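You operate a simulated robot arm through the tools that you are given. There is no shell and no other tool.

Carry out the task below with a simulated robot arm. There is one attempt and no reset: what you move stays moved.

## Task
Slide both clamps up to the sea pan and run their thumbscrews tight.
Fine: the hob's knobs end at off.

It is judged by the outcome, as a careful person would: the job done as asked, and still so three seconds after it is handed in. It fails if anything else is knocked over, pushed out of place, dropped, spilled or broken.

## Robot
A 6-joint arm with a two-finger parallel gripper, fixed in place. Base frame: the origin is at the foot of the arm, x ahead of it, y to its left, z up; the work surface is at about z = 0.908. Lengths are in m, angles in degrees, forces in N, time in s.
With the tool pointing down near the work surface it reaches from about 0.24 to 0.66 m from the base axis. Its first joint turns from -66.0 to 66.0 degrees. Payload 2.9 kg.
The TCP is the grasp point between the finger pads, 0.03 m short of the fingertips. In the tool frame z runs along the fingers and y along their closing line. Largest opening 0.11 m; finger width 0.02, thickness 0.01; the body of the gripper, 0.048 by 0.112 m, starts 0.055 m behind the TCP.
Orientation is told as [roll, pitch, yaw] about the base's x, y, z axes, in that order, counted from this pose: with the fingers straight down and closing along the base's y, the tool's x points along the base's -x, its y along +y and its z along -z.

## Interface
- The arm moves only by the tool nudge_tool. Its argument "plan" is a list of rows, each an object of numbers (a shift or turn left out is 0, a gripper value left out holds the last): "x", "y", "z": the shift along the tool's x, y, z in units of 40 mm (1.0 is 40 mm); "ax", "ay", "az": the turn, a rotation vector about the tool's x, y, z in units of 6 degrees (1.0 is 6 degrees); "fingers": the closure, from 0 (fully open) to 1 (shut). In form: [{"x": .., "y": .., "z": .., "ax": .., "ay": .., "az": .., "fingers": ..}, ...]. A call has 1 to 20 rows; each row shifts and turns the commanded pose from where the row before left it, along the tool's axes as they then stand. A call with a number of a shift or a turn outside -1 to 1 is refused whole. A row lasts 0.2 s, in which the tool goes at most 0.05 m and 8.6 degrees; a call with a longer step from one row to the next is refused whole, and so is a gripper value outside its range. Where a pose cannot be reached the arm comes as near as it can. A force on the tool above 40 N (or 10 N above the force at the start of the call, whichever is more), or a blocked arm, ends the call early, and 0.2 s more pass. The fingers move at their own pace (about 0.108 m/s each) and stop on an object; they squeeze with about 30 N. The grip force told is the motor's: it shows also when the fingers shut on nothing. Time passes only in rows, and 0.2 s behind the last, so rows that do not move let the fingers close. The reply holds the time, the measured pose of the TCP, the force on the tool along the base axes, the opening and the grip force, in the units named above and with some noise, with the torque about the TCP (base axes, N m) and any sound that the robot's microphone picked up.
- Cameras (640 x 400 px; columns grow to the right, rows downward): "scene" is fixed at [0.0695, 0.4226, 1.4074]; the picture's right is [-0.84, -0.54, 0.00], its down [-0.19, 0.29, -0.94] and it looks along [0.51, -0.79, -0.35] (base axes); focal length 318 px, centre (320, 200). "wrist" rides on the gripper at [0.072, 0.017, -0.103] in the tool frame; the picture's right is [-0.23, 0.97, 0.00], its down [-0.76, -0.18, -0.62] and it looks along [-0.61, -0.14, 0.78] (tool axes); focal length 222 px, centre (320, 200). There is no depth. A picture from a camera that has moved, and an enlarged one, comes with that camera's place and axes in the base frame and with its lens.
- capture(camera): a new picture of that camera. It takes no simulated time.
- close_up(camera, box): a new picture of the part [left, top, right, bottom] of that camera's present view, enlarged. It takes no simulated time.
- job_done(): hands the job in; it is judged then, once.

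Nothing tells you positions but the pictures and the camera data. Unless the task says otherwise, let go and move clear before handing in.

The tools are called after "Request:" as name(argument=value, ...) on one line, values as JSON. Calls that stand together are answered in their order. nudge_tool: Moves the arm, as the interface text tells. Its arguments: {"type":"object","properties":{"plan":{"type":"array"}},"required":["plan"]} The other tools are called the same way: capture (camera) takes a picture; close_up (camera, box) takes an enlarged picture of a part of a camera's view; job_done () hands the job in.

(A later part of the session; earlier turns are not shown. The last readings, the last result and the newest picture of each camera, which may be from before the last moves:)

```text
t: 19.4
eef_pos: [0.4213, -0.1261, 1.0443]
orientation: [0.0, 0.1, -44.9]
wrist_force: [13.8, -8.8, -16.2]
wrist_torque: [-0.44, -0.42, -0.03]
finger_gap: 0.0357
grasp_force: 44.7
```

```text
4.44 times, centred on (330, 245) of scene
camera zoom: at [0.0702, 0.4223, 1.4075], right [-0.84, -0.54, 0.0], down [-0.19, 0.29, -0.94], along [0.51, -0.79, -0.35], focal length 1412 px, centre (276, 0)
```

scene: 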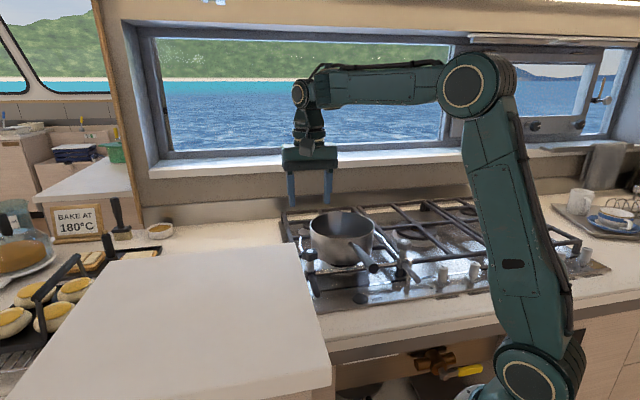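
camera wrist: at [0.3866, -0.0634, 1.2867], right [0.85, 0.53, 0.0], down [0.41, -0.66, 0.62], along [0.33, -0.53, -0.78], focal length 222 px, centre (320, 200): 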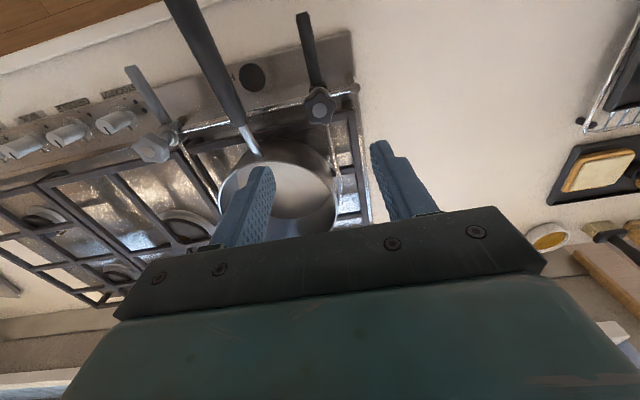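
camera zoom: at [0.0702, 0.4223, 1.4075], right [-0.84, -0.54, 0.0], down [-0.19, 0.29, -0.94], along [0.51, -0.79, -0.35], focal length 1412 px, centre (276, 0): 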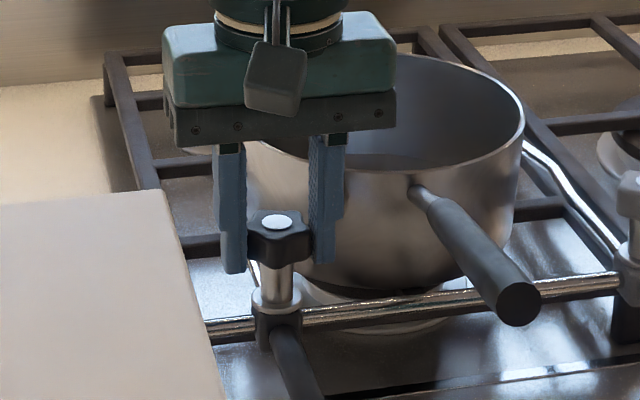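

The pan has shifted about 3 mm in the scene view, so the arm already touches it. I'll stop pushing, release, rise and inspect.

Request:
nudge_tool(plan=[{"fingers": 0.4}, {"fingers": 0.4}, {"z": -0.5}, {"z": -0.8}, {"z": -0.8}, {"z": -0.8}, {"z": -0.6}, {}])

Request:
close_up(camera="wrist", box=[270, 80, 370, 230])

Request:
close_up(camera="wrist", box=[310, 140, 350, 180])

Request:
close_up(camera="scene", box=[280, 200, 380, 290])

Request:
close_up(camera="scene", box=[295, 225, 345, 270])

```text
t: 21.2
eef_pos: [0.4234, -0.1255, 1.1849]
orientation: [0.0, 0.1, -44.9]
wrist_force: [-0.1, 0.1, 0.2]
wrist_torque: [-0.01, 0.01, 0.0]
finger_gap: 0.0661
grasp_force: 0.0
```

```text
2.67 times, centred on (320, 155) of wrist
camera zoom: at [0.3827, -0.0632, 1.2881], right [0.85, 0.53, 0.0], down [0.41, -0.66, 0.62], along [0.33, -0.53, -0.78], focal length 592 px, centre (320, 320)
```

zoom: 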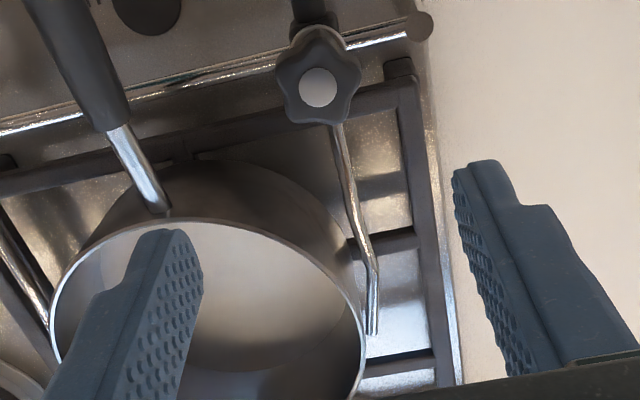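

```text
10.00 times, centred on (330, 160) of wrist
camera zoom: at [0.3827, -0.0632, 1.2881], right [0.85, 0.53, 0.0], down [0.41, -0.66, 0.62], along [0.33, -0.53, -0.78], focal length 2221 px, centre (220, 600)
```

zoom: 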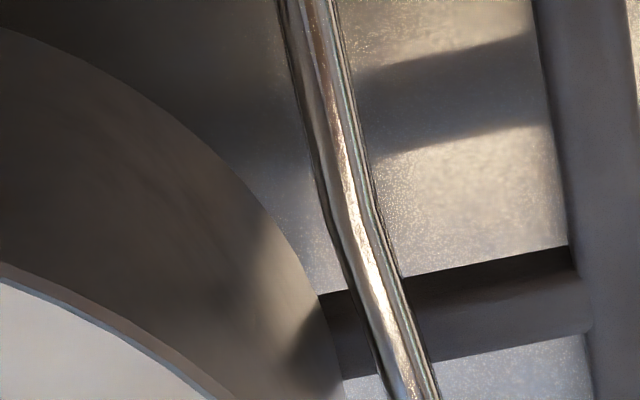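

```text
4.44 times, centred on (330, 245) of scene
camera zoom: at [0.0695, 0.4226, 1.4074], right [-0.84, -0.54, 0.0], down [-0.19, 0.29, -0.94], along [0.51, -0.79, -0.35], focal length 1412 px, centre (276, 0)
```

zoom: 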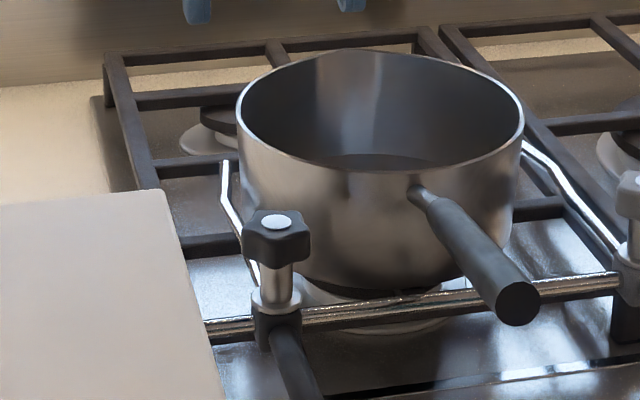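

```text
8.89 times, centred on (320, 248) of scene
camera zoom: at [0.0695, 0.4226, 1.4074], right [-0.84, -0.54, 0.0], down [-0.19, 0.29, -0.94], along [0.51, -0.79, -0.35], focal length 2824 px, centre (320, -222)
```

zoom: 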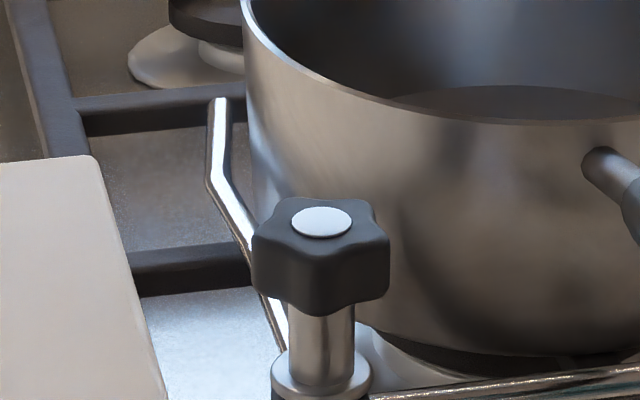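

Pan and clamp moved together by 3.6 mm, so the dark arm is in contact with the pan. I'll back that clamp off about 3.3 mm to the first-touch position and tighten it there. Later the grey clamp can press the pan back to its original spot.

Request:
nudge_tool(plan=[{"z": 0.7}, {"z": 0.7}, {"z": 0.7}, {"z": 0.7}, {"z": 0.4}, {"z": 0.3}, {}])

Request:
close_up(camera="wrist", box=[230, 110, 430, 235])

```text
t: 22.8
eef_pos: [0.4231, -0.1236, 1.0459]
orientation: [0.0, 0.0, -45.0]
wrist_force: [-1.0, 0.5, -0.6]
wrist_torque: [-0.01, -0.01, 0.04]
finger_gap: 0.0658
grasp_force: 0.0
```

```text
3.20 times, centred on (330, 172) of wrist
camera zoom: at [0.3828, -0.0632, 1.1488], right [0.85, 0.53, 0.0], down [0.41, -0.66, 0.62], along [0.33, -0.53, -0.78], focal length 711 px, centre (288, 288)
```

zoom: 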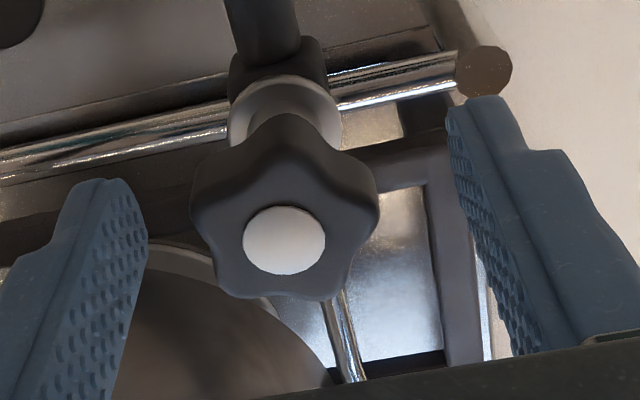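

Request:
nudge_tool(plan=[{"z": 0.04, "y": -0.035}, {}, {"fingers": 0.6}, {"fingers": 0.8}, {"fingers": 0.8}, {}])

Request:
close_up(camera="wrist", box=[230, 110, 430, 235])

Request:
close_up(camera="scene", box=[295, 225, 345, 270])

```text
t: 24.2
eef_pos: [0.4216, -0.1267, 1.0435]
orientation: [0.0, 0.0, -45.0]
wrist_force: [1.4, 2.1, -2.7]
wrist_torque: [-0.07, -0.14, 0.01]
finger_gap: 0.0356
grasp_force: 45.1
```

```text
3.20 times, centred on (330, 172) of wrist
camera zoom: at [0.3816, -0.0646, 1.1461], right [0.85, 0.53, 0.0], down [0.41, -0.66, 0.62], along [0.33, -0.53, -0.78], focal length 711 px, centre (288, 288)
```

zoom: 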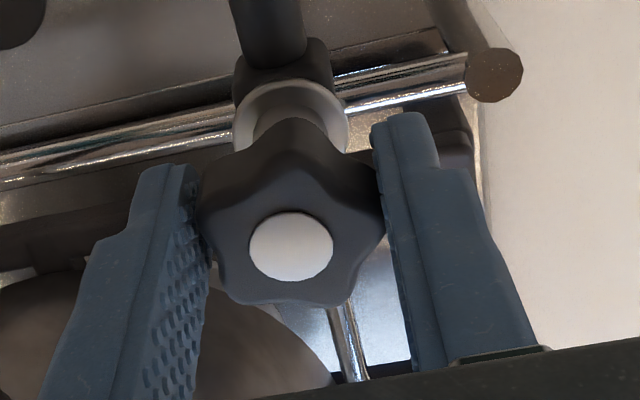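

```text
8.89 times, centred on (320, 248) of scene
camera zoom: at [0.0696, 0.4227, 1.4074], right [-0.84, -0.54, 0.0], down [-0.19, 0.29, -0.94], along [0.51, -0.79, -0.35], focal length 2824 px, centre (320, -222)
```

zoom: 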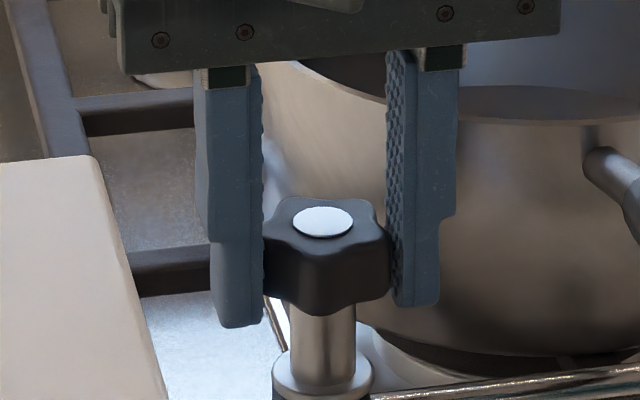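

Request:
nudge_tool(plan=[{"y": 0.04}, {"y": 0.04}, {}, {}])

Request:
close_up(camera="scene", box=[295, 225, 345, 270])

Request:
close_up(camera="scene", box=[280, 200, 380, 290])

```text
t: 25.2
eef_pos: [0.4237, -0.1233, 1.0436]
orientation: [0.2, -0.2, -45.0]
wrist_force: [4.0, -5.8, 3.2]
wrist_torque: [0.34, 0.52, 0.01]
finger_gap: 0.0356
grasp_force: 45.0
```

```text
8.89 times, centred on (320, 248) of scene
camera zoom: at [0.0697, 0.4225, 1.4075], right [-0.84, -0.54, 0.0], down [-0.19, 0.29, -0.94], along [0.51, -0.79, -0.35], focal length 2824 px, centre (320, -222)
```

zoom: 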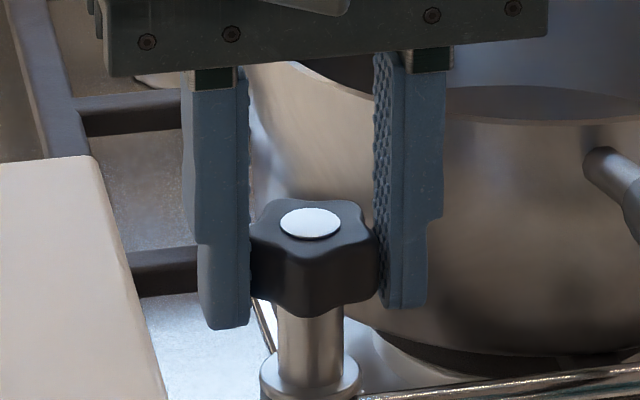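

```text
4.44 times, centred on (330, 245) of scene
camera zoom: at [0.0697, 0.4225, 1.4075], right [-0.84, -0.54, 0.0], down [-0.19, 0.29, -0.94], along [0.51, -0.79, -0.35], focal length 1412 px, centre (276, 0)
```

zoom: 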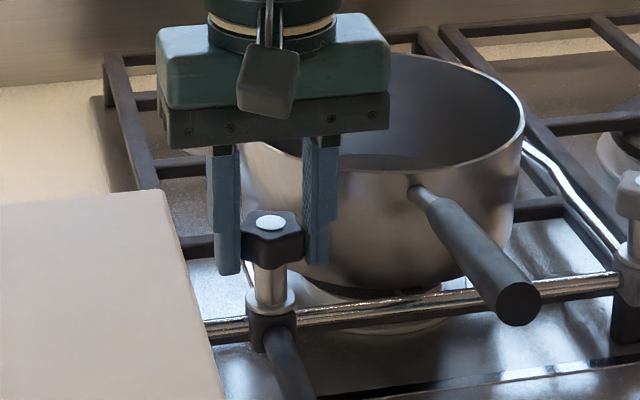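

The dark clamp is back at first-touch position (cap at about 310 px, against 308 before contact). I'll start turning the thumbscrew clockwise as seen from above, watching the torque.

Request:
nudge_tool(plan=[{"az": 0.8}, {"az": 0.8}, {"az": 0.8}, {"az": 0.8}, {"az": 0.8}, {}])

Request:
capture(camera="wrist")

Request:
close_up(camera="scene", box=[280, 200, 380, 290])

```text
t: 26.6
eef_pos: [0.4252, -0.124, 1.0431]
orientation: [0.3, -0.3, -69.1]
wrist_force: [11.1, -10.5, 17.0]
wrist_torque: [-0.01, -0.1, -0.02]
finger_gap: 0.0357
grasp_force: 44.9
```

```text
taken
camera wrist: at [0.4126, -0.0517, 1.1458], right [0.99, 0.13, 0.01], down [0.1, -0.77, 0.62], along [0.09, -0.62, -0.78], focal length 222 px, centre (320, 200)
```

wrist: 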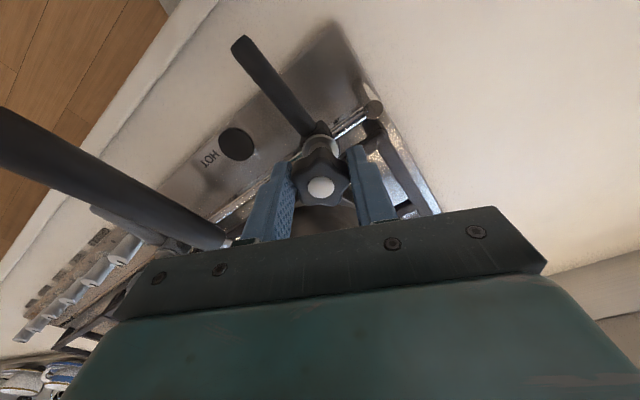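

```text
4.44 times, centred on (330, 245) of scene
camera zoom: at [0.0696, 0.4224, 1.4075], right [-0.84, -0.54, 0.0], down [-0.19, 0.29, -0.94], along [0.51, -0.79, -0.35], focal length 1412 px, centre (276, 0)
```

zoom: 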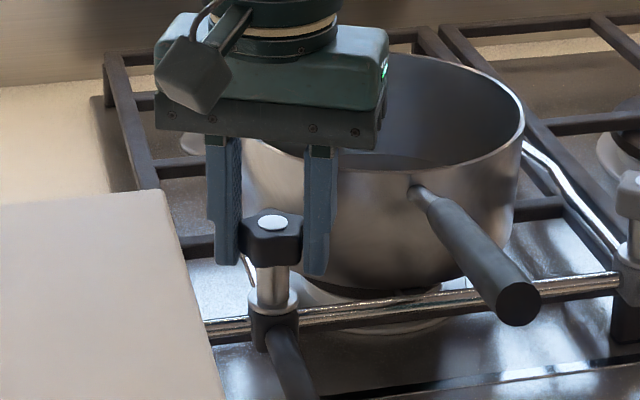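

The knob turns with the gripper: 24° so far with no torque building yet. Some sideways and vertical stress has built up, so I'll relieve it slightly and keep turning.

Request:
nudge_tool(plan=[{"z": -0.015, "x": -0.01, "y": -0.004}, {"az": 0.8}, {"az": 0.8}, {"az": 0.8}, {"az": 0.8}, {"az": 0.8}, {}])

Request:
close_up(camera="scene", box=[295, 225, 345, 270])

```text
t: 28.2
eef_pos: [0.4236, -0.1258, 1.0429]
orientation: [0.2, 0.0, -93.1]
wrist_force: [17.7, -15.4, 0.0]
wrist_torque: [-0.82, -0.1, 0.03]
finger_gap: 0.0356
grasp_force: 44.9
```

```text
8.89 times, centred on (320, 248) of scene
camera zoom: at [0.0701, 0.4222, 1.4076], right [-0.84, -0.54, 0.0], down [-0.19, 0.29, -0.94], along [0.51, -0.79, -0.35], focal length 2824 px, centre (320, -222)
```

zoom: 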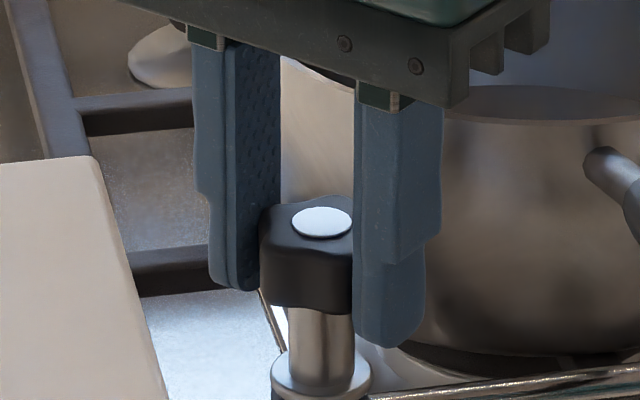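

The clamp drifted about 3 mm back toward the pan as the tool turned. It's still loose, so I'll nudge it back, relieve the side force and check.

Request:
nudge_tool(plan=[{"x": 0.022, "y": 0.032}, {"x": 0.022, "y": 0.032}, {}])

Request:
close_up(camera="scene", box=[295, 225, 345, 270])

Request:
capture(camera="wrist")

```text
t: 29.0
eef_pos: [0.4252, -0.1224, 1.0439]
orientation: [0.1, 0.0, -92.9]
wrist_force: [13.6, -15.3, -3.0]
wrist_torque: [-0.49, -0.2, 0.04]
finger_gap: 0.0358
grasp_force: 45.4
```

```text
8.89 times, centred on (320, 248) of scene
camera zoom: at [0.07, 0.4222, 1.4076], right [-0.84, -0.54, 0.0], down [-0.19, 0.29, -0.94], along [0.51, -0.79, -0.35], focal length 2824 px, centre (320, -222)
```

zoom: 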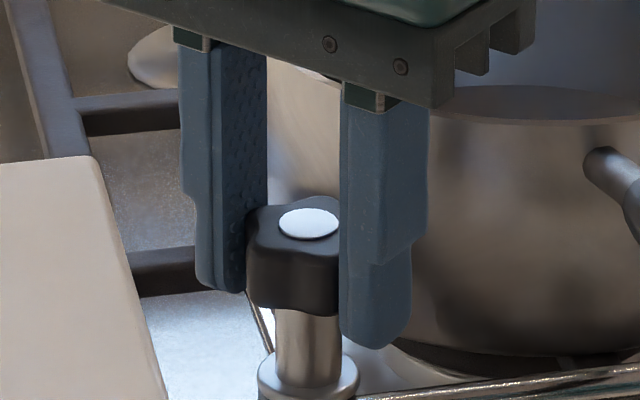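

```text
taken
camera wrist: at [0.4461, -0.0525, 1.146], right [0.96, -0.28, 0.0], down [-0.22, -0.75, 0.62], along [-0.17, -0.6, -0.78], focal length 222 px, centre (320, 200)
```

wrist: 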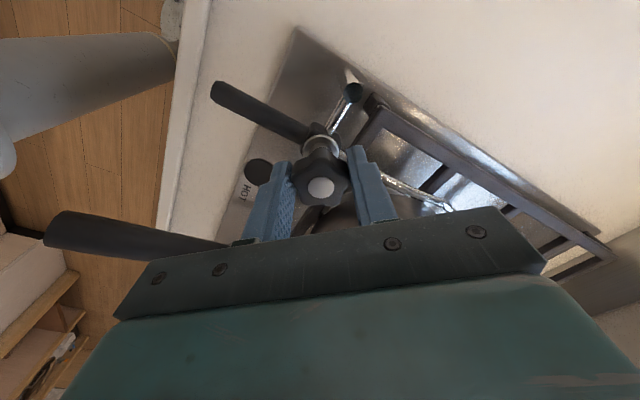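

Request:
nudge_tool(plan=[{"x": -0.02, "y": 0.022}, {}])

Request:
nudge_tool(plan=[{"x": -0.02, "y": 0.022}, {}])

Request:
close_up(camera="scene", box=[295, 225, 345, 270])

```text
t: 29.6
eef_pos: [0.4259, -0.1238, 1.0421]
orientation: [-0.1, 0.1, -92.8]
wrist_force: [6.4, -6.0, -2.6]
wrist_torque: [-0.48, -0.41, 0.02]
finger_gap: 0.0359
grasp_force: 44.7
```

```text
t: 30.2
eef_pos: [0.4258, -0.123, 1.0423]
orientation: [-0.1, 0.1, -92.9]
wrist_force: [-1.7, 2.6, 1.3]
wrist_torque: [0.12, -0.05, 0.0]
finger_gap: 0.0356
grasp_force: 45.5
```

```text
8.89 times, centred on (320, 248) of scene
camera zoom: at [0.0695, 0.4227, 1.4074], right [-0.84, -0.54, 0.0], down [-0.19, 0.29, -0.94], along [0.51, -0.79, -0.35], focal length 2824 px, centre (320, -222)
```

zoom: 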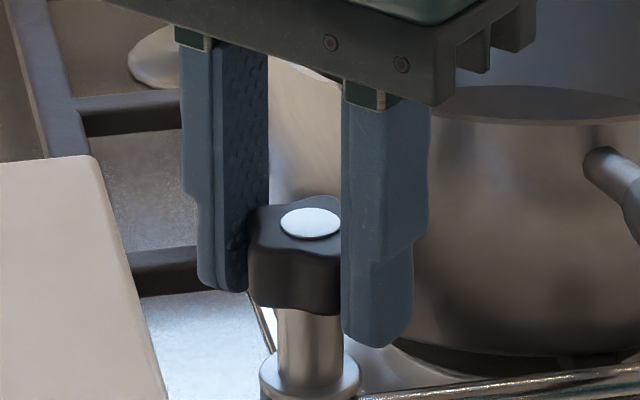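

The stress is relieved and the clamp is still in place. I'll continue turning clockwise.

Request:
nudge_tool(plan=[{"az": 0.8}, {"az": 0.8}, {"az": 0.8}, {"az": 0.8}, {"az": 0.8}, {}])

Request:
close_up(camera="scene", box=[295, 225, 345, 270])

Request:
capture(camera="scene")

```text
t: 31.6
eef_pos: [0.4267, -0.1251, 1.0429]
orientation: [0.2, 0.0, -117.1]
wrist_force: [-10.3, 8.2, 26.2]
wrist_torque: [-0.03, 0.53, -0.09]
finger_gap: 0.0356
grasp_force: 44.7
```

```text
8.89 times, centred on (320, 248) of scene
camera zoom: at [0.0689, 0.423, 1.4074], right [-0.84, -0.54, 0.0], down [-0.19, 0.29, -0.94], along [0.51, -0.79, -0.35], focal length 2824 px, centre (320, -222)
```

zoom: 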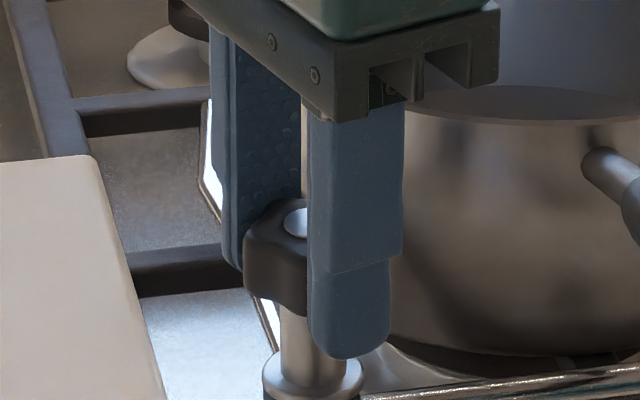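

```text
taken
```

scene: 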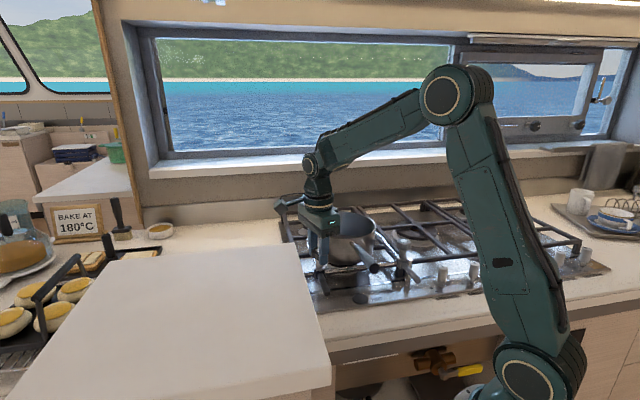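

Request:
nudge_tool(plan=[{"x": 0.008, "y": -0.024, "z": -0.045}, {}, {"az": 0.8}, {"az": 0.8}, {"az": 0.8}, {}])

Request:
close_up(camera="scene", box=[295, 225, 345, 270])

Request:
close_up(camera="wrist", box=[230, 110, 430, 235])

```text
t: 33.0
eef_pos: [0.4267, -0.1244, 1.0435]
orientation: [0.0, -0.1, -131.7]
wrist_force: [13.3, -13.3, -18.0]
wrist_torque: [-0.22, -0.23, 0.05]
finger_gap: 0.0358
grasp_force: 44.9
```

```text
8.89 times, centred on (320, 248) of scene
camera zoom: at [0.0702, 0.4222, 1.4076], right [-0.84, -0.54, 0.0], down [-0.19, 0.29, -0.94], along [0.51, -0.79, -0.35], focal length 2824 px, centre (320, -222)
```

zoom: 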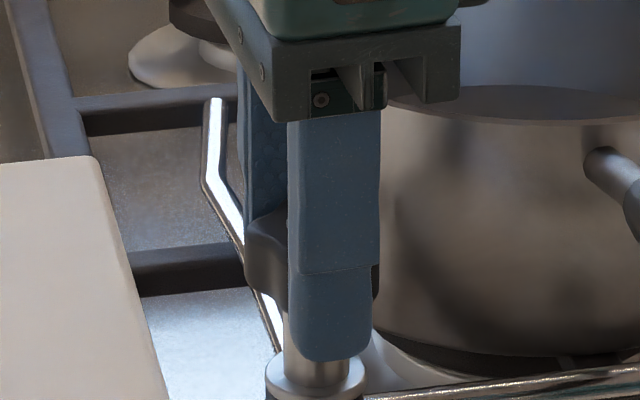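

```text
3.20 times, centred on (330, 172) of wrist
camera zoom: at [0.4867, -0.083, 1.1459], right [0.58, -0.82, 0.0], down [-0.64, -0.45, 0.62], along [-0.51, -0.36, -0.78], focal length 711 px, centre (288, 288)
```

zoom: 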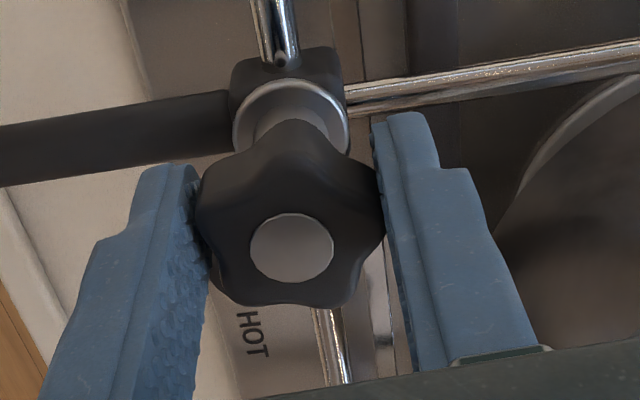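

About 86° turned so far and still no resisting torque. I'll relax the stress, correct the slide by about 1.5 mm and keep turning.

Request:
nudge_tool(plan=[{"x": 0.035, "y": 0.018, "z": 0.018}, {}])

Request:
nudge_tool(plan=[{"az": 0.8}, {"az": 0.8}, {"az": 0.8}, {}])

Request:
close_up(camera="scene", box=[295, 225, 345, 270])

```text
t: 33.6
eef_pos: [0.4273, -0.1231, 1.0433]
orientation: [0.0, -0.1, -131.4]
wrist_force: [9.6, -11.8, -17.4]
wrist_torque: [-0.38, 0.03, 0.03]
finger_gap: 0.0358
grasp_force: 44.7
```

```text
t: 34.6
eef_pos: [0.4282, -0.1248, 1.0428]
orientation: [0.1, 0.1, -145.9]
wrist_force: [17.5, -17.0, -29.4]
wrist_torque: [-0.34, 0.19, 0.04]
finger_gap: 0.0357
grasp_force: 45.2
```

```text
8.89 times, centred on (320, 248) of scene
camera zoom: at [0.0705, 0.422, 1.4076], right [-0.84, -0.54, 0.0], down [-0.19, 0.29, -0.94], along [0.51, -0.79, -0.35], focal length 2824 px, centre (320, -222)
```

zoom: 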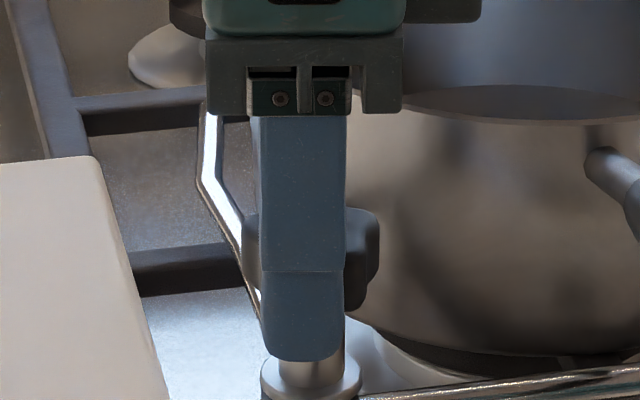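

I'll let go, rise a bit and look at the screw and clamp before ratcheting back.

Request:
nudge_tool(plan=[{"fingers": 0.4}, {"fingers": 0.4}, {"z": -0.5}, {"z": -0.7}, {"z": -0.8}, {}])

Request:
close_up(camera="scene", box=[295, 225, 345, 270])

Request:
capture(camera="wrist")

```text
t: 36.0
eef_pos: [0.4274, -0.1222, 1.1247]
orientation: [0.0, 0.0, -145.8]
wrist_force: [0.0, -0.5, 0.6]
wrist_torque: [0.0, 0.0, 0.0]
finger_gap: 0.0661
grasp_force: 0.0
```

```text
8.89 times, centred on (320, 248) of scene
camera zoom: at [0.0695, 0.4226, 1.4074], right [-0.84, -0.54, 0.0], down [-0.19, 0.29, -0.94], along [0.51, -0.79, -0.35], focal length 2824 px, centre (320, -222)
```

zoom: 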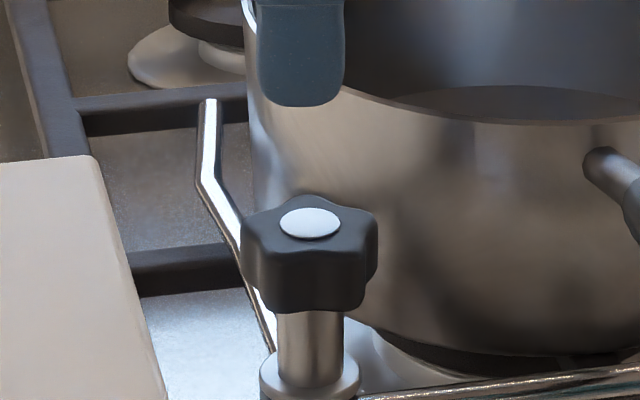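

```text
taken
camera wrist: at [0.4963, -0.0972, 1.2273], right [0.36, -0.93, 0.0], down [-0.73, -0.28, 0.62], along [-0.58, -0.22, -0.78], focal length 222 px, centre (320, 200)
```

wrist: 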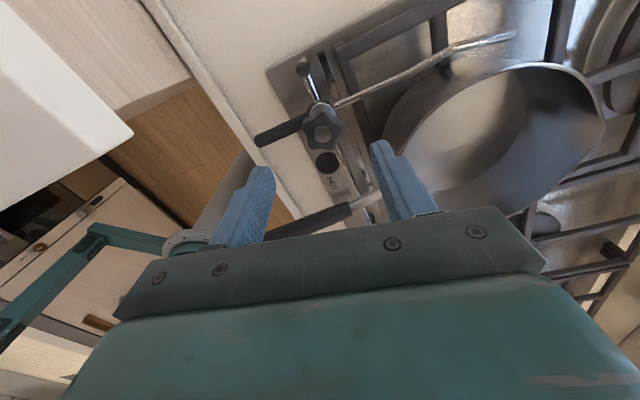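

Request:
close_up(camera="wrist", box=[270, 80, 370, 180])

```text
4.00 times, centred on (320, 130) of wrist
camera zoom: at [0.4963, -0.0972, 1.2273], right [0.36, -0.93, 0.0], down [-0.73, -0.28, 0.62], along [-0.58, -0.22, -0.78], focal length 888 px, centre (320, 480)
```

zoom: 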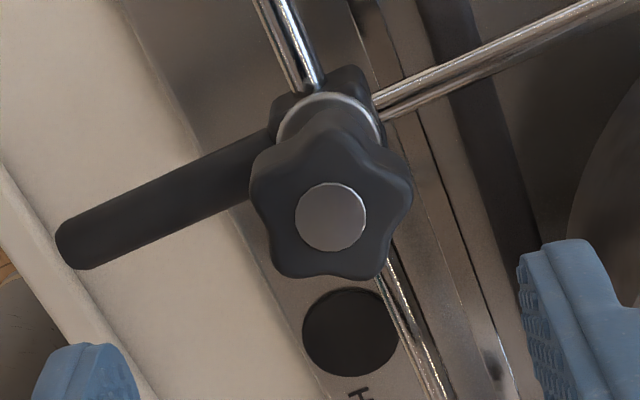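

The screw turned about 100° and the clamp is at its first-touch position. My grip was about 3 mm off the screw's axis, which caused the side loads, so I'll centre better next time. I'm rotating back at height to start a longer stroke.

Request:
nudge_tool(plan=[{"az": -1}, {"az": -1}, {"az": -1}, {"az": -1}, {"az": -1}, {"az": -1}, {"az": -1}, {"az": -1}, {"az": -1}, {"az": -1}, {"az": -1}, {"az": -1}, {"az": -1}, {"az": -1}, {"az": -1}, {"az": -1}, {"az": -1}, {"az": -1}, {"az": -1}, {"az": -1}])

Request:
nudge_tool(plan=[{"az": -1}, {"az": -1}, {"az": -1}, {"az": -1}, {"az": -1}, {"az": -1}, {"az": -1}, {"az": -1}, {"az": -1}, {"az": -1}, {}])

Request:
capture(camera="wrist")

Request:
close_up(camera="wrist", box=[270, 80, 370, 180])

Request:
capture(camera="scene")

```text
t: 40.2
eef_pos: [0.4272, -0.1228, 1.124]
orientation: [0.0, 0.0, -25.7]
wrist_force: [-0.3, 0.9, -0.3]
wrist_torque: [0.0, -0.01, 0.0]
finger_gap: 0.0659
grasp_force: 0.1
```

```text
t: 42.6
eef_pos: [0.4276, -0.1236, 1.1253]
orientation: [-0.1, 0.0, 34.4]
wrist_force: [0.8, -0.1, -0.6]
wrist_torque: [0.02, 0.04, 0.03]
finger_gap: 0.0661
grasp_force: 0.0
```

```text
taken
camera wrist: at [0.3574, -0.1512, 1.2267], right [-0.36, 0.93, 0.0], down [0.73, 0.28, 0.62], along [0.58, 0.23, -0.78], focal length 222 px, centre (320, 200)
```

wrist: 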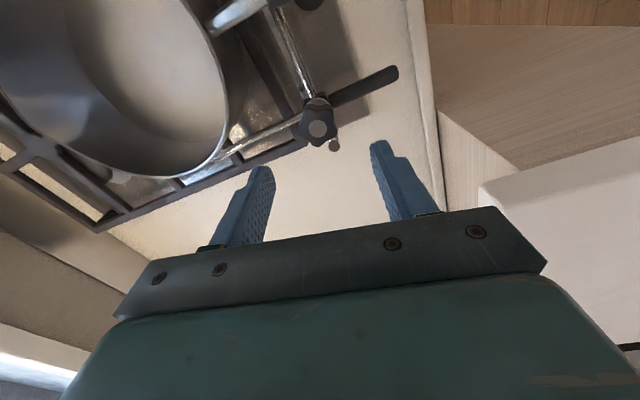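

```text
4.00 times, centred on (320, 130) of wrist
camera zoom: at [0.3574, -0.1512, 1.2267], right [-0.36, 0.93, 0.0], down [0.73, 0.28, 0.62], along [0.58, 0.23, -0.78], focal length 888 px, centre (320, 480)
```

zoom: 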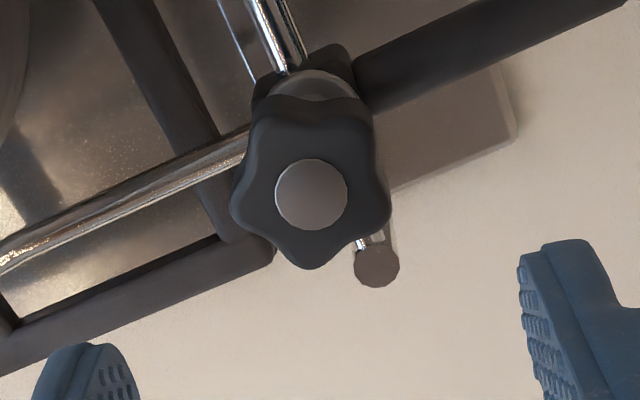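

```text
taken
```

scene: 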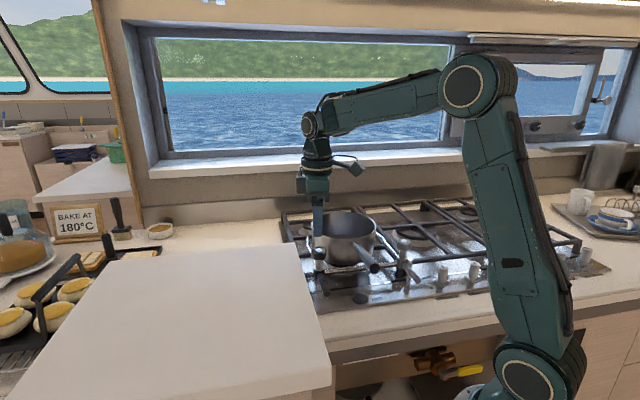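

Viewing the cap from two opposite yaws gives its true axis near (0.4263, -0.1267) with its top at about 1.039. I'll centre on that and go down.

Request:
nudge_tool(plan=[{"x": 0.06, "y": -0.052}, {"z": 0.7}, {"z": 0.7}, {"z": 0.4}, {"z": 0.2}, {}])

Request:
close_up(camera="wrist", box=[230, 110, 430, 235])

Request:
close_up(camera="scene", box=[295, 225, 345, 270])

```text
t: 44.0
eef_pos: [0.4272, -0.1279, 1.046]
orientation: [0.0, 0.0, 34.2]
wrist_force: [0.2, -0.2, 0.4]
wrist_torque: [0.02, 0.03, 0.03]
finger_gap: 0.0658
grasp_force: 0.0
```

```text
3.20 times, centred on (330, 172) of wrist
camera zoom: at [0.3569, -0.1557, 1.1479], right [-0.36, 0.93, 0.0], down [0.73, 0.28, 0.62], along [0.58, 0.22, -0.78], focal length 711 px, centre (288, 288)
```

zoom: 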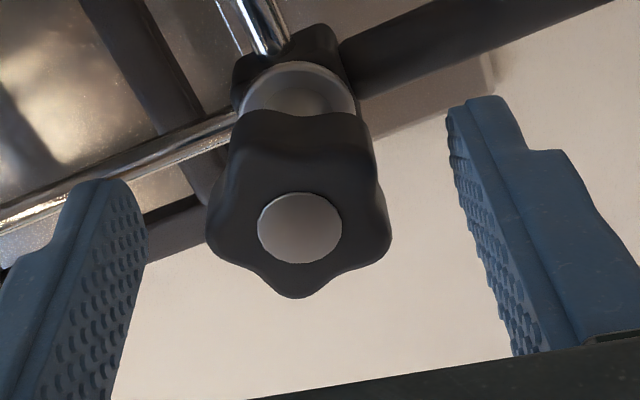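

```text
8.89 times, centred on (320, 248) of scene
camera zoom: at [0.0695, 0.4226, 1.4074], right [-0.84, -0.54, 0.0], down [-0.19, 0.29, -0.94], along [0.51, -0.79, -0.35], focal length 2824 px, centre (320, -222)
```

zoom: 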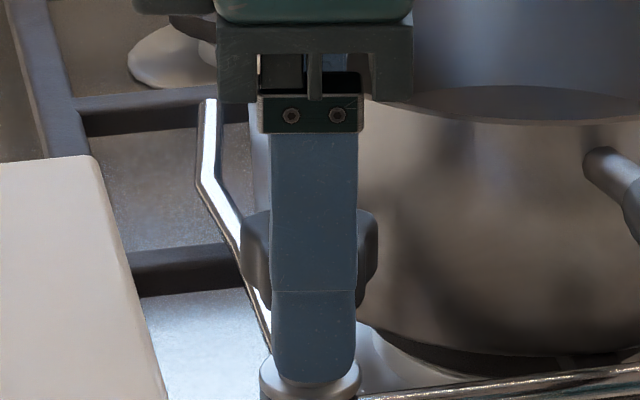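

Request:
nudge_tool(plan=[{"x": 0.028, "y": 0.055, "z": 0.035}, {}, {}])

Request:
close_up(camera="wrist", box=[230, 110, 430, 235])

```text
t: 44.8
eef_pos: [0.4243, -0.1258, 1.044]
orientation: [0.0, 0.1, 34.1]
wrist_force: [-1.2, -0.4, 0.9]
wrist_torque: [-0.01, 0.0, -0.02]
finger_gap: 0.0656
grasp_force: 0.1
```

```text
3.20 times, centred on (330, 172) of wrist
camera zoom: at [0.3545, -0.1541, 1.1462], right [-0.36, 0.93, 0.0], down [0.73, 0.28, 0.62], along [0.58, 0.22, -0.78], focal length 711 px, centre (288, 288)
```

zoom: 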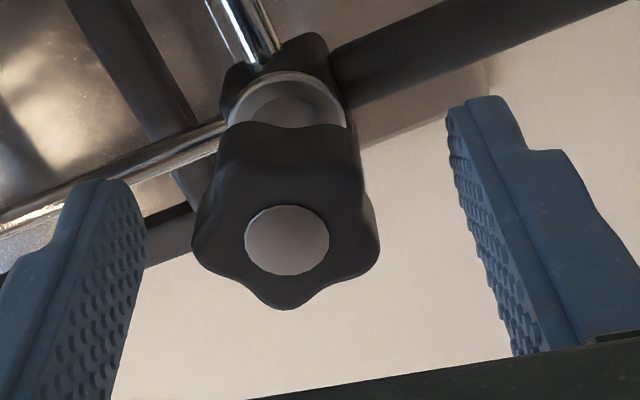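

The cap is now centred at (287, 240), against an ideal (288, 238). I'll close on it.

Request:
nudge_tool(plan=[{"fingers": 0.6}, {"fingers": 0.8}, {"fingers": 0.8}, {}])

Request:
close_up(camera="wrist", box=[230, 110, 430, 235])

```text
t: 45.8
eef_pos: [0.4248, -0.1262, 1.0444]
orientation: [-0.1, -0.2, 34.2]
wrist_force: [3.4, -3.2, -1.8]
wrist_torque: [0.01, -0.14, -0.02]
finger_gap: 0.0358
grasp_force: 44.5
```

```text
3.20 times, centred on (330, 172) of wrist
camera zoom: at [0.3547, -0.1543, 1.1462], right [-0.36, 0.93, 0.0], down [0.73, 0.28, 0.62], along [0.58, 0.22, -0.78], focal length 711 px, centre (288, 288)
```

zoom: 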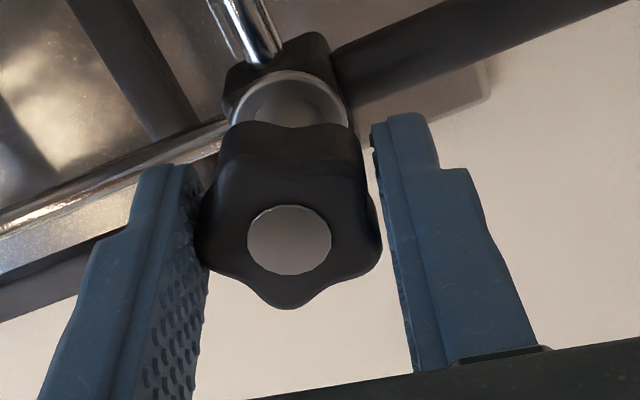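

Request:
nudge_tool(plan=[{"az": 0.8}, {"az": 0.8}, {"az": 0.8}, {"az": 0.8}, {"az": 0.8}, {"az": 0.8}, {}])

Request:
close_up(camera="scene", box=[295, 225, 345, 270])

```text
t: 47.4
eef_pos: [0.4253, -0.1251, 1.0436]
orientation: [-0.1, -0.4, 5.4]
wrist_force: [8.2, -9.9, 19.4]
wrist_torque: [-0.07, -0.18, -0.02]
finger_gap: 0.0354
grasp_force: 44.8
```

```text
8.89 times, centred on (320, 248) of scene
camera zoom: at [0.0695, 0.4225, 1.4075], right [-0.84, -0.54, 0.0], down [-0.19, 0.29, -0.94], along [0.51, -0.79, -0.35], focal length 2824 px, centre (320, -222)
```

zoom: 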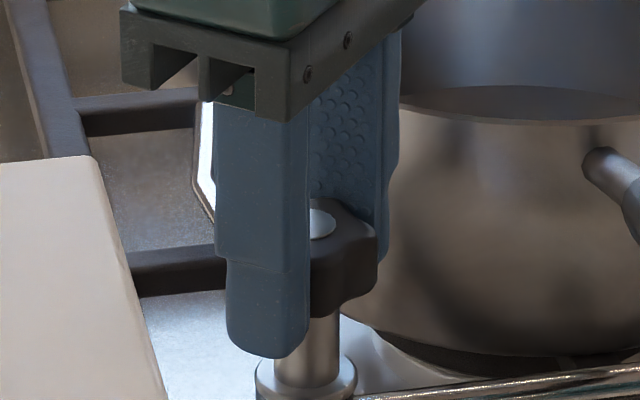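

The turn is smooth. I'll relieve the small side and vertical load and carry on.

Request:
nudge_tool(plan=[{"x": -0.012, "y": -0.015, "z": -0.01}, {"az": 0.8}, {"az": 0.8}, {"az": 0.8}, {"az": 0.8}, {"az": 0.8}, {}])

Request:
close_up(camera="scene", box=[295, 225, 345, 270])

```text
t: 49.0
eef_pos: [0.4257, -0.1255, 1.0432]
orientation: [0.0, -0.2, -18.7]
wrist_force: [0.3, 0.7, 28.9]
wrist_torque: [0.18, 0.47, -0.02]
finger_gap: 0.0357
grasp_force: 45.2
```

```text
8.89 times, centred on (320, 248) of scene
camera zoom: at [0.0692, 0.4228, 1.4074], right [-0.84, -0.54, 0.0], down [-0.19, 0.29, -0.94], along [0.51, -0.79, -0.35], focal length 2824 px, centre (320, -222)
```

zoom: 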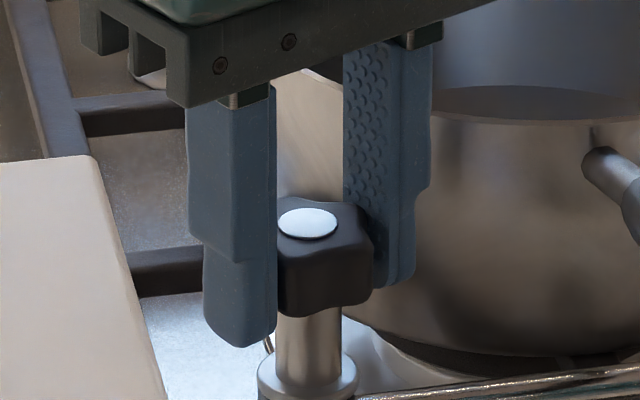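

Request:
nudge_tool(plan=[{"z": -0.02}, {"az": 0.8}, {"az": 0.8}, {"az": 0.8}, {"az": 0.8}, {"az": 0.8}, {}])

Request:
close_up(camera="scene", box=[295, 225, 345, 270])

```text
t: 50.6
eef_pos: [0.4236, -0.1259, 1.0438]
orientation: [0.0, 0.0, -42.8]
wrist_force: [8.9, -9.9, -7.4]
wrist_torque: [0.01, -0.05, -0.03]
finger_gap: 0.0357
grasp_force: 44.5
```

```text
8.89 times, centred on (320, 248) of scene
camera zoom: at [0.0699, 0.4223, 1.4075], right [-0.84, -0.54, 0.0], down [-0.19, 0.29, -0.94], along [0.51, -0.79, -0.35], focal length 2824 px, centre (320, -222)
```

zoom: 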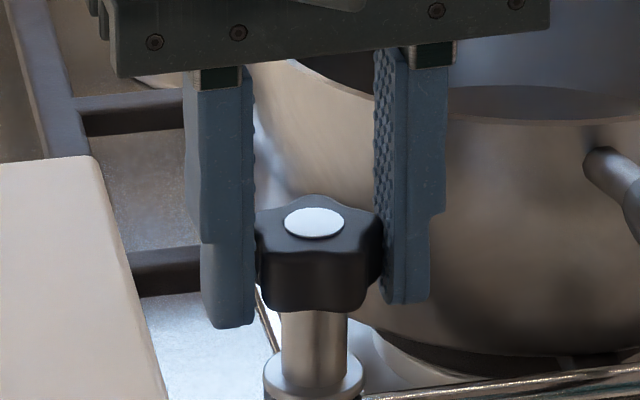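

Request:
nudge_tool(plan=[{"x": -0.015, "y": 0.02}, {"az": 0.8}, {"az": 0.8}, {"az": 0.8}, {"az": 0.8}, {"az": 0.8}, {}])

Request:
close_up(camera="scene", box=[295, 225, 345, 270])

```text
t: 52.2
eef_pos: [0.4256, -0.1246, 1.0438]
orientation: [0.0, 0.1, -66.4]
wrist_force: [0.5, 15.5, 1.0]
wrist_torque: [0.81, 0.14, 0.24]
finger_gap: 0.0356
grasp_force: 45.3
```

```text
8.89 times, centred on (320, 248) of scene
camera zoom: at [0.0695, 0.4231, 1.4073], right [-0.84, -0.54, 0.0], down [-0.19, 0.29, -0.94], along [0.51, -0.79, -0.35], focal length 2824 px, centre (320, -222)
```

zoom: 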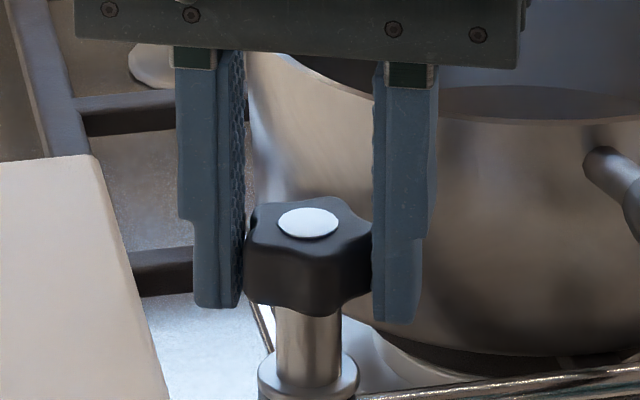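

Resistance has appeared: about 0.24 N·m after roughly 200° of turn, with the clamp at its first-touch position. I'll relieve the side force and keep tightening.

Request:
nudge_tool(plan=[{"x": 0.015, "y": 0.007}, {"az": 0.6}, {"az": 0.6}, {"az": 0.6}, {}])

Request:
close_up(camera="scene", box=[295, 225, 345, 270])

```text
t: 53.4
eef_pos: [0.4269, -0.126, 1.0425]
orientation: [0.0, 0.0, -77.6]
wrist_force: [0.4, -1.2, -5.1]
wrist_torque: [-0.39, -0.06, -0.06]
finger_gap: 0.0344
grasp_force: 45.1
```

```text
8.89 times, centred on (320, 248) of scene
camera zoom: at [0.0696, 0.4226, 1.4074], right [-0.84, -0.54, 0.0], down [-0.19, 0.29, -0.94], along [0.51, -0.79, -0.35], focal length 2824 px, centre (320, -222)
```

zoom: 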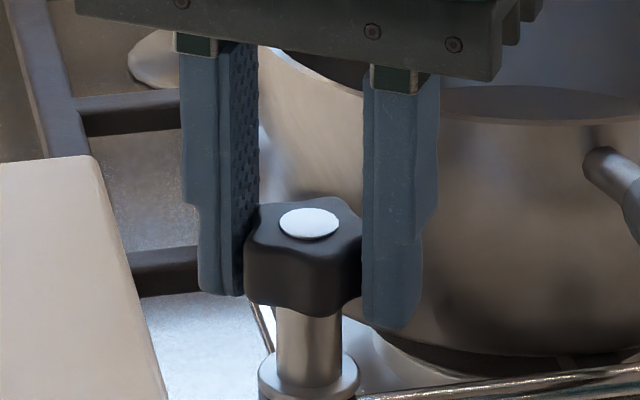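

The finger gap changed from 35.6 to 34.4 mm while the knob stayed put, so the fingers are slipping round a knob that resists. I'll turn a bit more and read the torque to be sure it's tight.

Request:
nudge_tool(plan=[{"az": 0.5}, {"az": 0.5}])

Request:
nudge_tool(plan=[{"az": 0.5}, {"az": 0.5}])

Request:
close_up(camera="scene", box=[295, 225, 345, 270])

Request:
close_up(camera="wrist", box=[230, 110, 430, 235])

```text
t: 54.0
eef_pos: [0.4251, -0.1251, 1.0449]
orientation: [-0.1, 0.2, -83.4]
wrist_force: [-8.3, -3.9, -2.0]
wrist_torque: [0.28, 0.2, 0.95]
finger_gap: 0.0344
grasp_force: 45.4
```

```text
t: 54.6
eef_pos: [0.4259, -0.1255, 1.0442]
orientation: [-0.1, 0.0, -89.3]
wrist_force: [-8.9, -3.4, -2.1]
wrist_torque: [0.08, 0.26, 0.82]
finger_gap: 0.0352
grasp_force: 44.9
```

```text
8.89 times, centred on (320, 248) of scene
camera zoom: at [0.0693, 0.4225, 1.4075], right [-0.84, -0.54, 0.0], down [-0.19, 0.29, -0.94], along [0.51, -0.79, -0.35], focal length 2824 px, centre (320, -222)
```

zoom: 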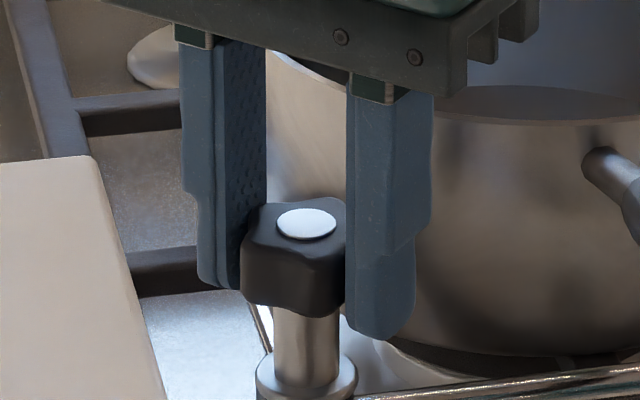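

```text
3.20 times, centred on (330, 172) of wrist
camera zoom: at [0.4419, -0.0535, 1.1467], right [0.98, -0.22, 0.0], down [-0.17, -0.76, 0.62], along [-0.14, -0.61, -0.78], focal length 711 px, centre (288, 288)
```

zoom: 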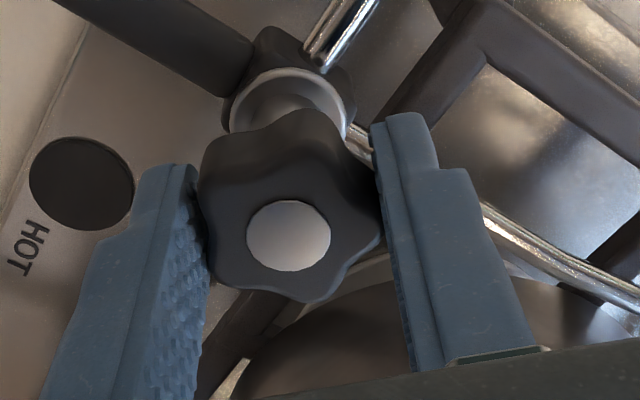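

Torque rose to about 0.95 N·m before the fingers slipped, so the dark thumbscrew is tight. I'll release, rise and check.

Request:
nudge_tool(plan=[{"fingers": 0.4}, {"fingers": 0.4}, {"z": -0.5}, {"z": -0.8}, {"z": -0.8}, {"z": -0.8}, {"z": -0.6}, {}])

Request:
close_up(camera="scene", box=[295, 225, 345, 270])

Request:
close_up(camera="scene", box=[280, 200, 380, 290])

Request:
capture(camera="wrist")

```text
t: 56.4
eef_pos: [0.4245, -0.1234, 1.1837]
orientation: [0.1, 0.0, -89.4]
wrist_force: [-0.2, 0.2, 0.1]
wrist_torque: [0.0, 0.01, 0.01]
finger_gap: 0.066
grasp_force: 0.1
```

```text
8.89 times, centred on (320, 248) of scene
camera zoom: at [0.0695, 0.4226, 1.4074], right [-0.84, -0.54, 0.0], down [-0.19, 0.29, -0.94], along [0.51, -0.79, -0.35], focal length 2824 px, centre (320, -222)
```

zoom: 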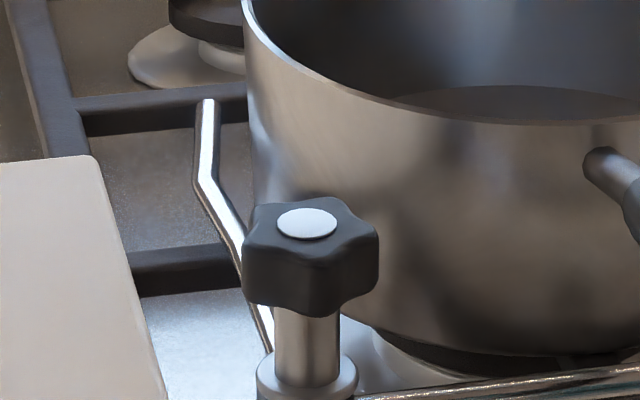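

```text
4.44 times, centred on (330, 245) of scene
camera zoom: at [0.0695, 0.4226, 1.4074], right [-0.84, -0.54, 0.0], down [-0.19, 0.29, -0.94], along [0.51, -0.79, -0.35], focal length 1412 px, centre (276, 0)
```

zoom: 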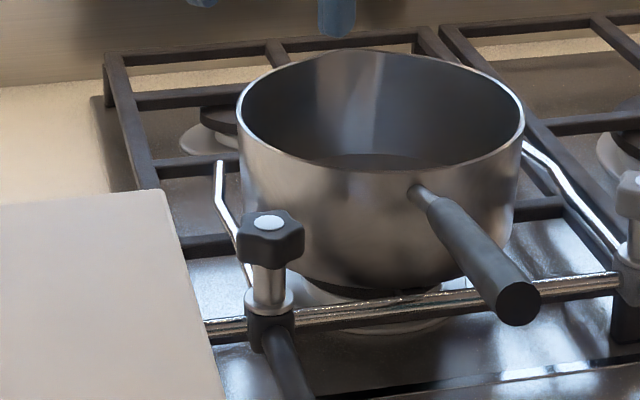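

```text
taken
camera wrist: at [0.441, -0.0528, 1.286], right [0.98, -0.22, 0.0], down [-0.17, -0.76, 0.62], along [-0.13, -0.61, -0.78], focal length 222 px, centre (320, 200)
```

wrist: 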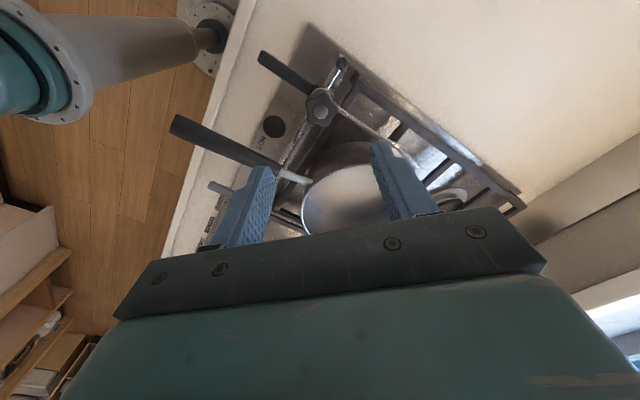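

The dark clamp is set. Next I'll go over the grey clamp, staying high, with the tool turned back so there's a long clockwise stroke available.

Request:
nudge_tool(plan=[{"az": -1}, {"az": -1}, {"az": -1}, {"az": -1}, {"az": -1}, {"az": -1}, {"az": -1}, {"az": -1}, {"az": -1}, {"az": -1}, {"az": -1}, {"az": -1}, {"az": -1}, {"az": -1}, {"az": -0.9}, {}])

Request:
nudge_tool(plan=[{"x": 0.745, "y": -0.783}, {"x": 0.745, "y": -0.783}, {"x": 0.745, "y": -0.783}, {"x": 0.745, "y": -0.783}, {"x": 0.745, "y": -0.783}, {}])

Request:
capture(camera="wrist")

Request:
capture(camera="scene")

```text
t: 59.8
eef_pos: [0.4249, -0.125, 1.1841]
orientation: [0.0, 0.0, 0.1]
wrist_force: [0.0, 0.7, -0.5]
wrist_torque: [0.0, 0.0, 0.0]
finger_gap: 0.0658
grasp_force: 0.1
```

```text
t: 61.2
eef_pos: [0.2743, -0.2811, 1.1823]
orientation: [0.0, -0.1, 0.0]
wrist_force: [-0.1, -0.5, -0.3]
wrist_torque: [-0.01, 0.01, -0.01]
finger_gap: 0.0659
grasp_force: 0.1
```

```text
taken
camera wrist: at [0.2007, -0.2657, 1.2848], right [0.23, 0.97, 0.0], down [0.76, -0.18, 0.62], along [0.61, -0.14, -0.78], focal length 222 px, centre (320, 200)
```

wrist: 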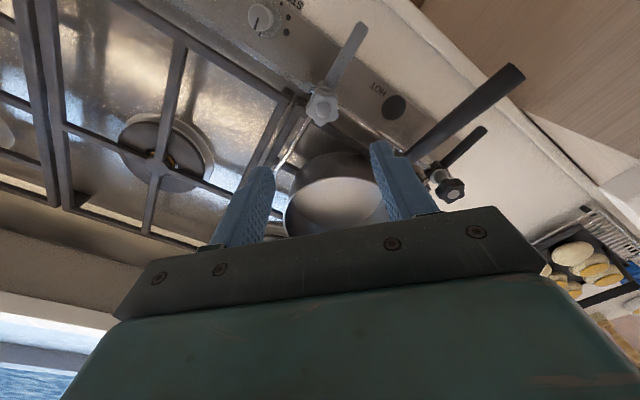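

```text
taken
```

scene: 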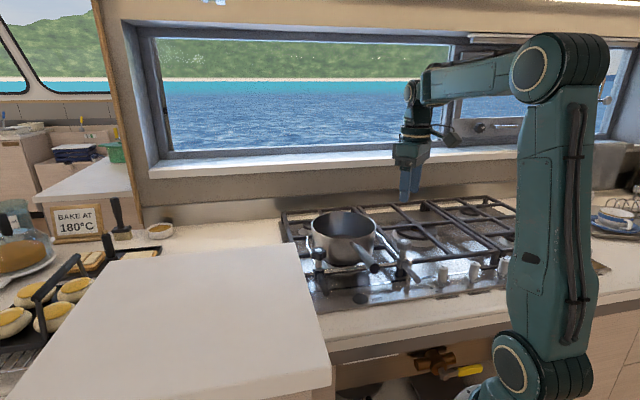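

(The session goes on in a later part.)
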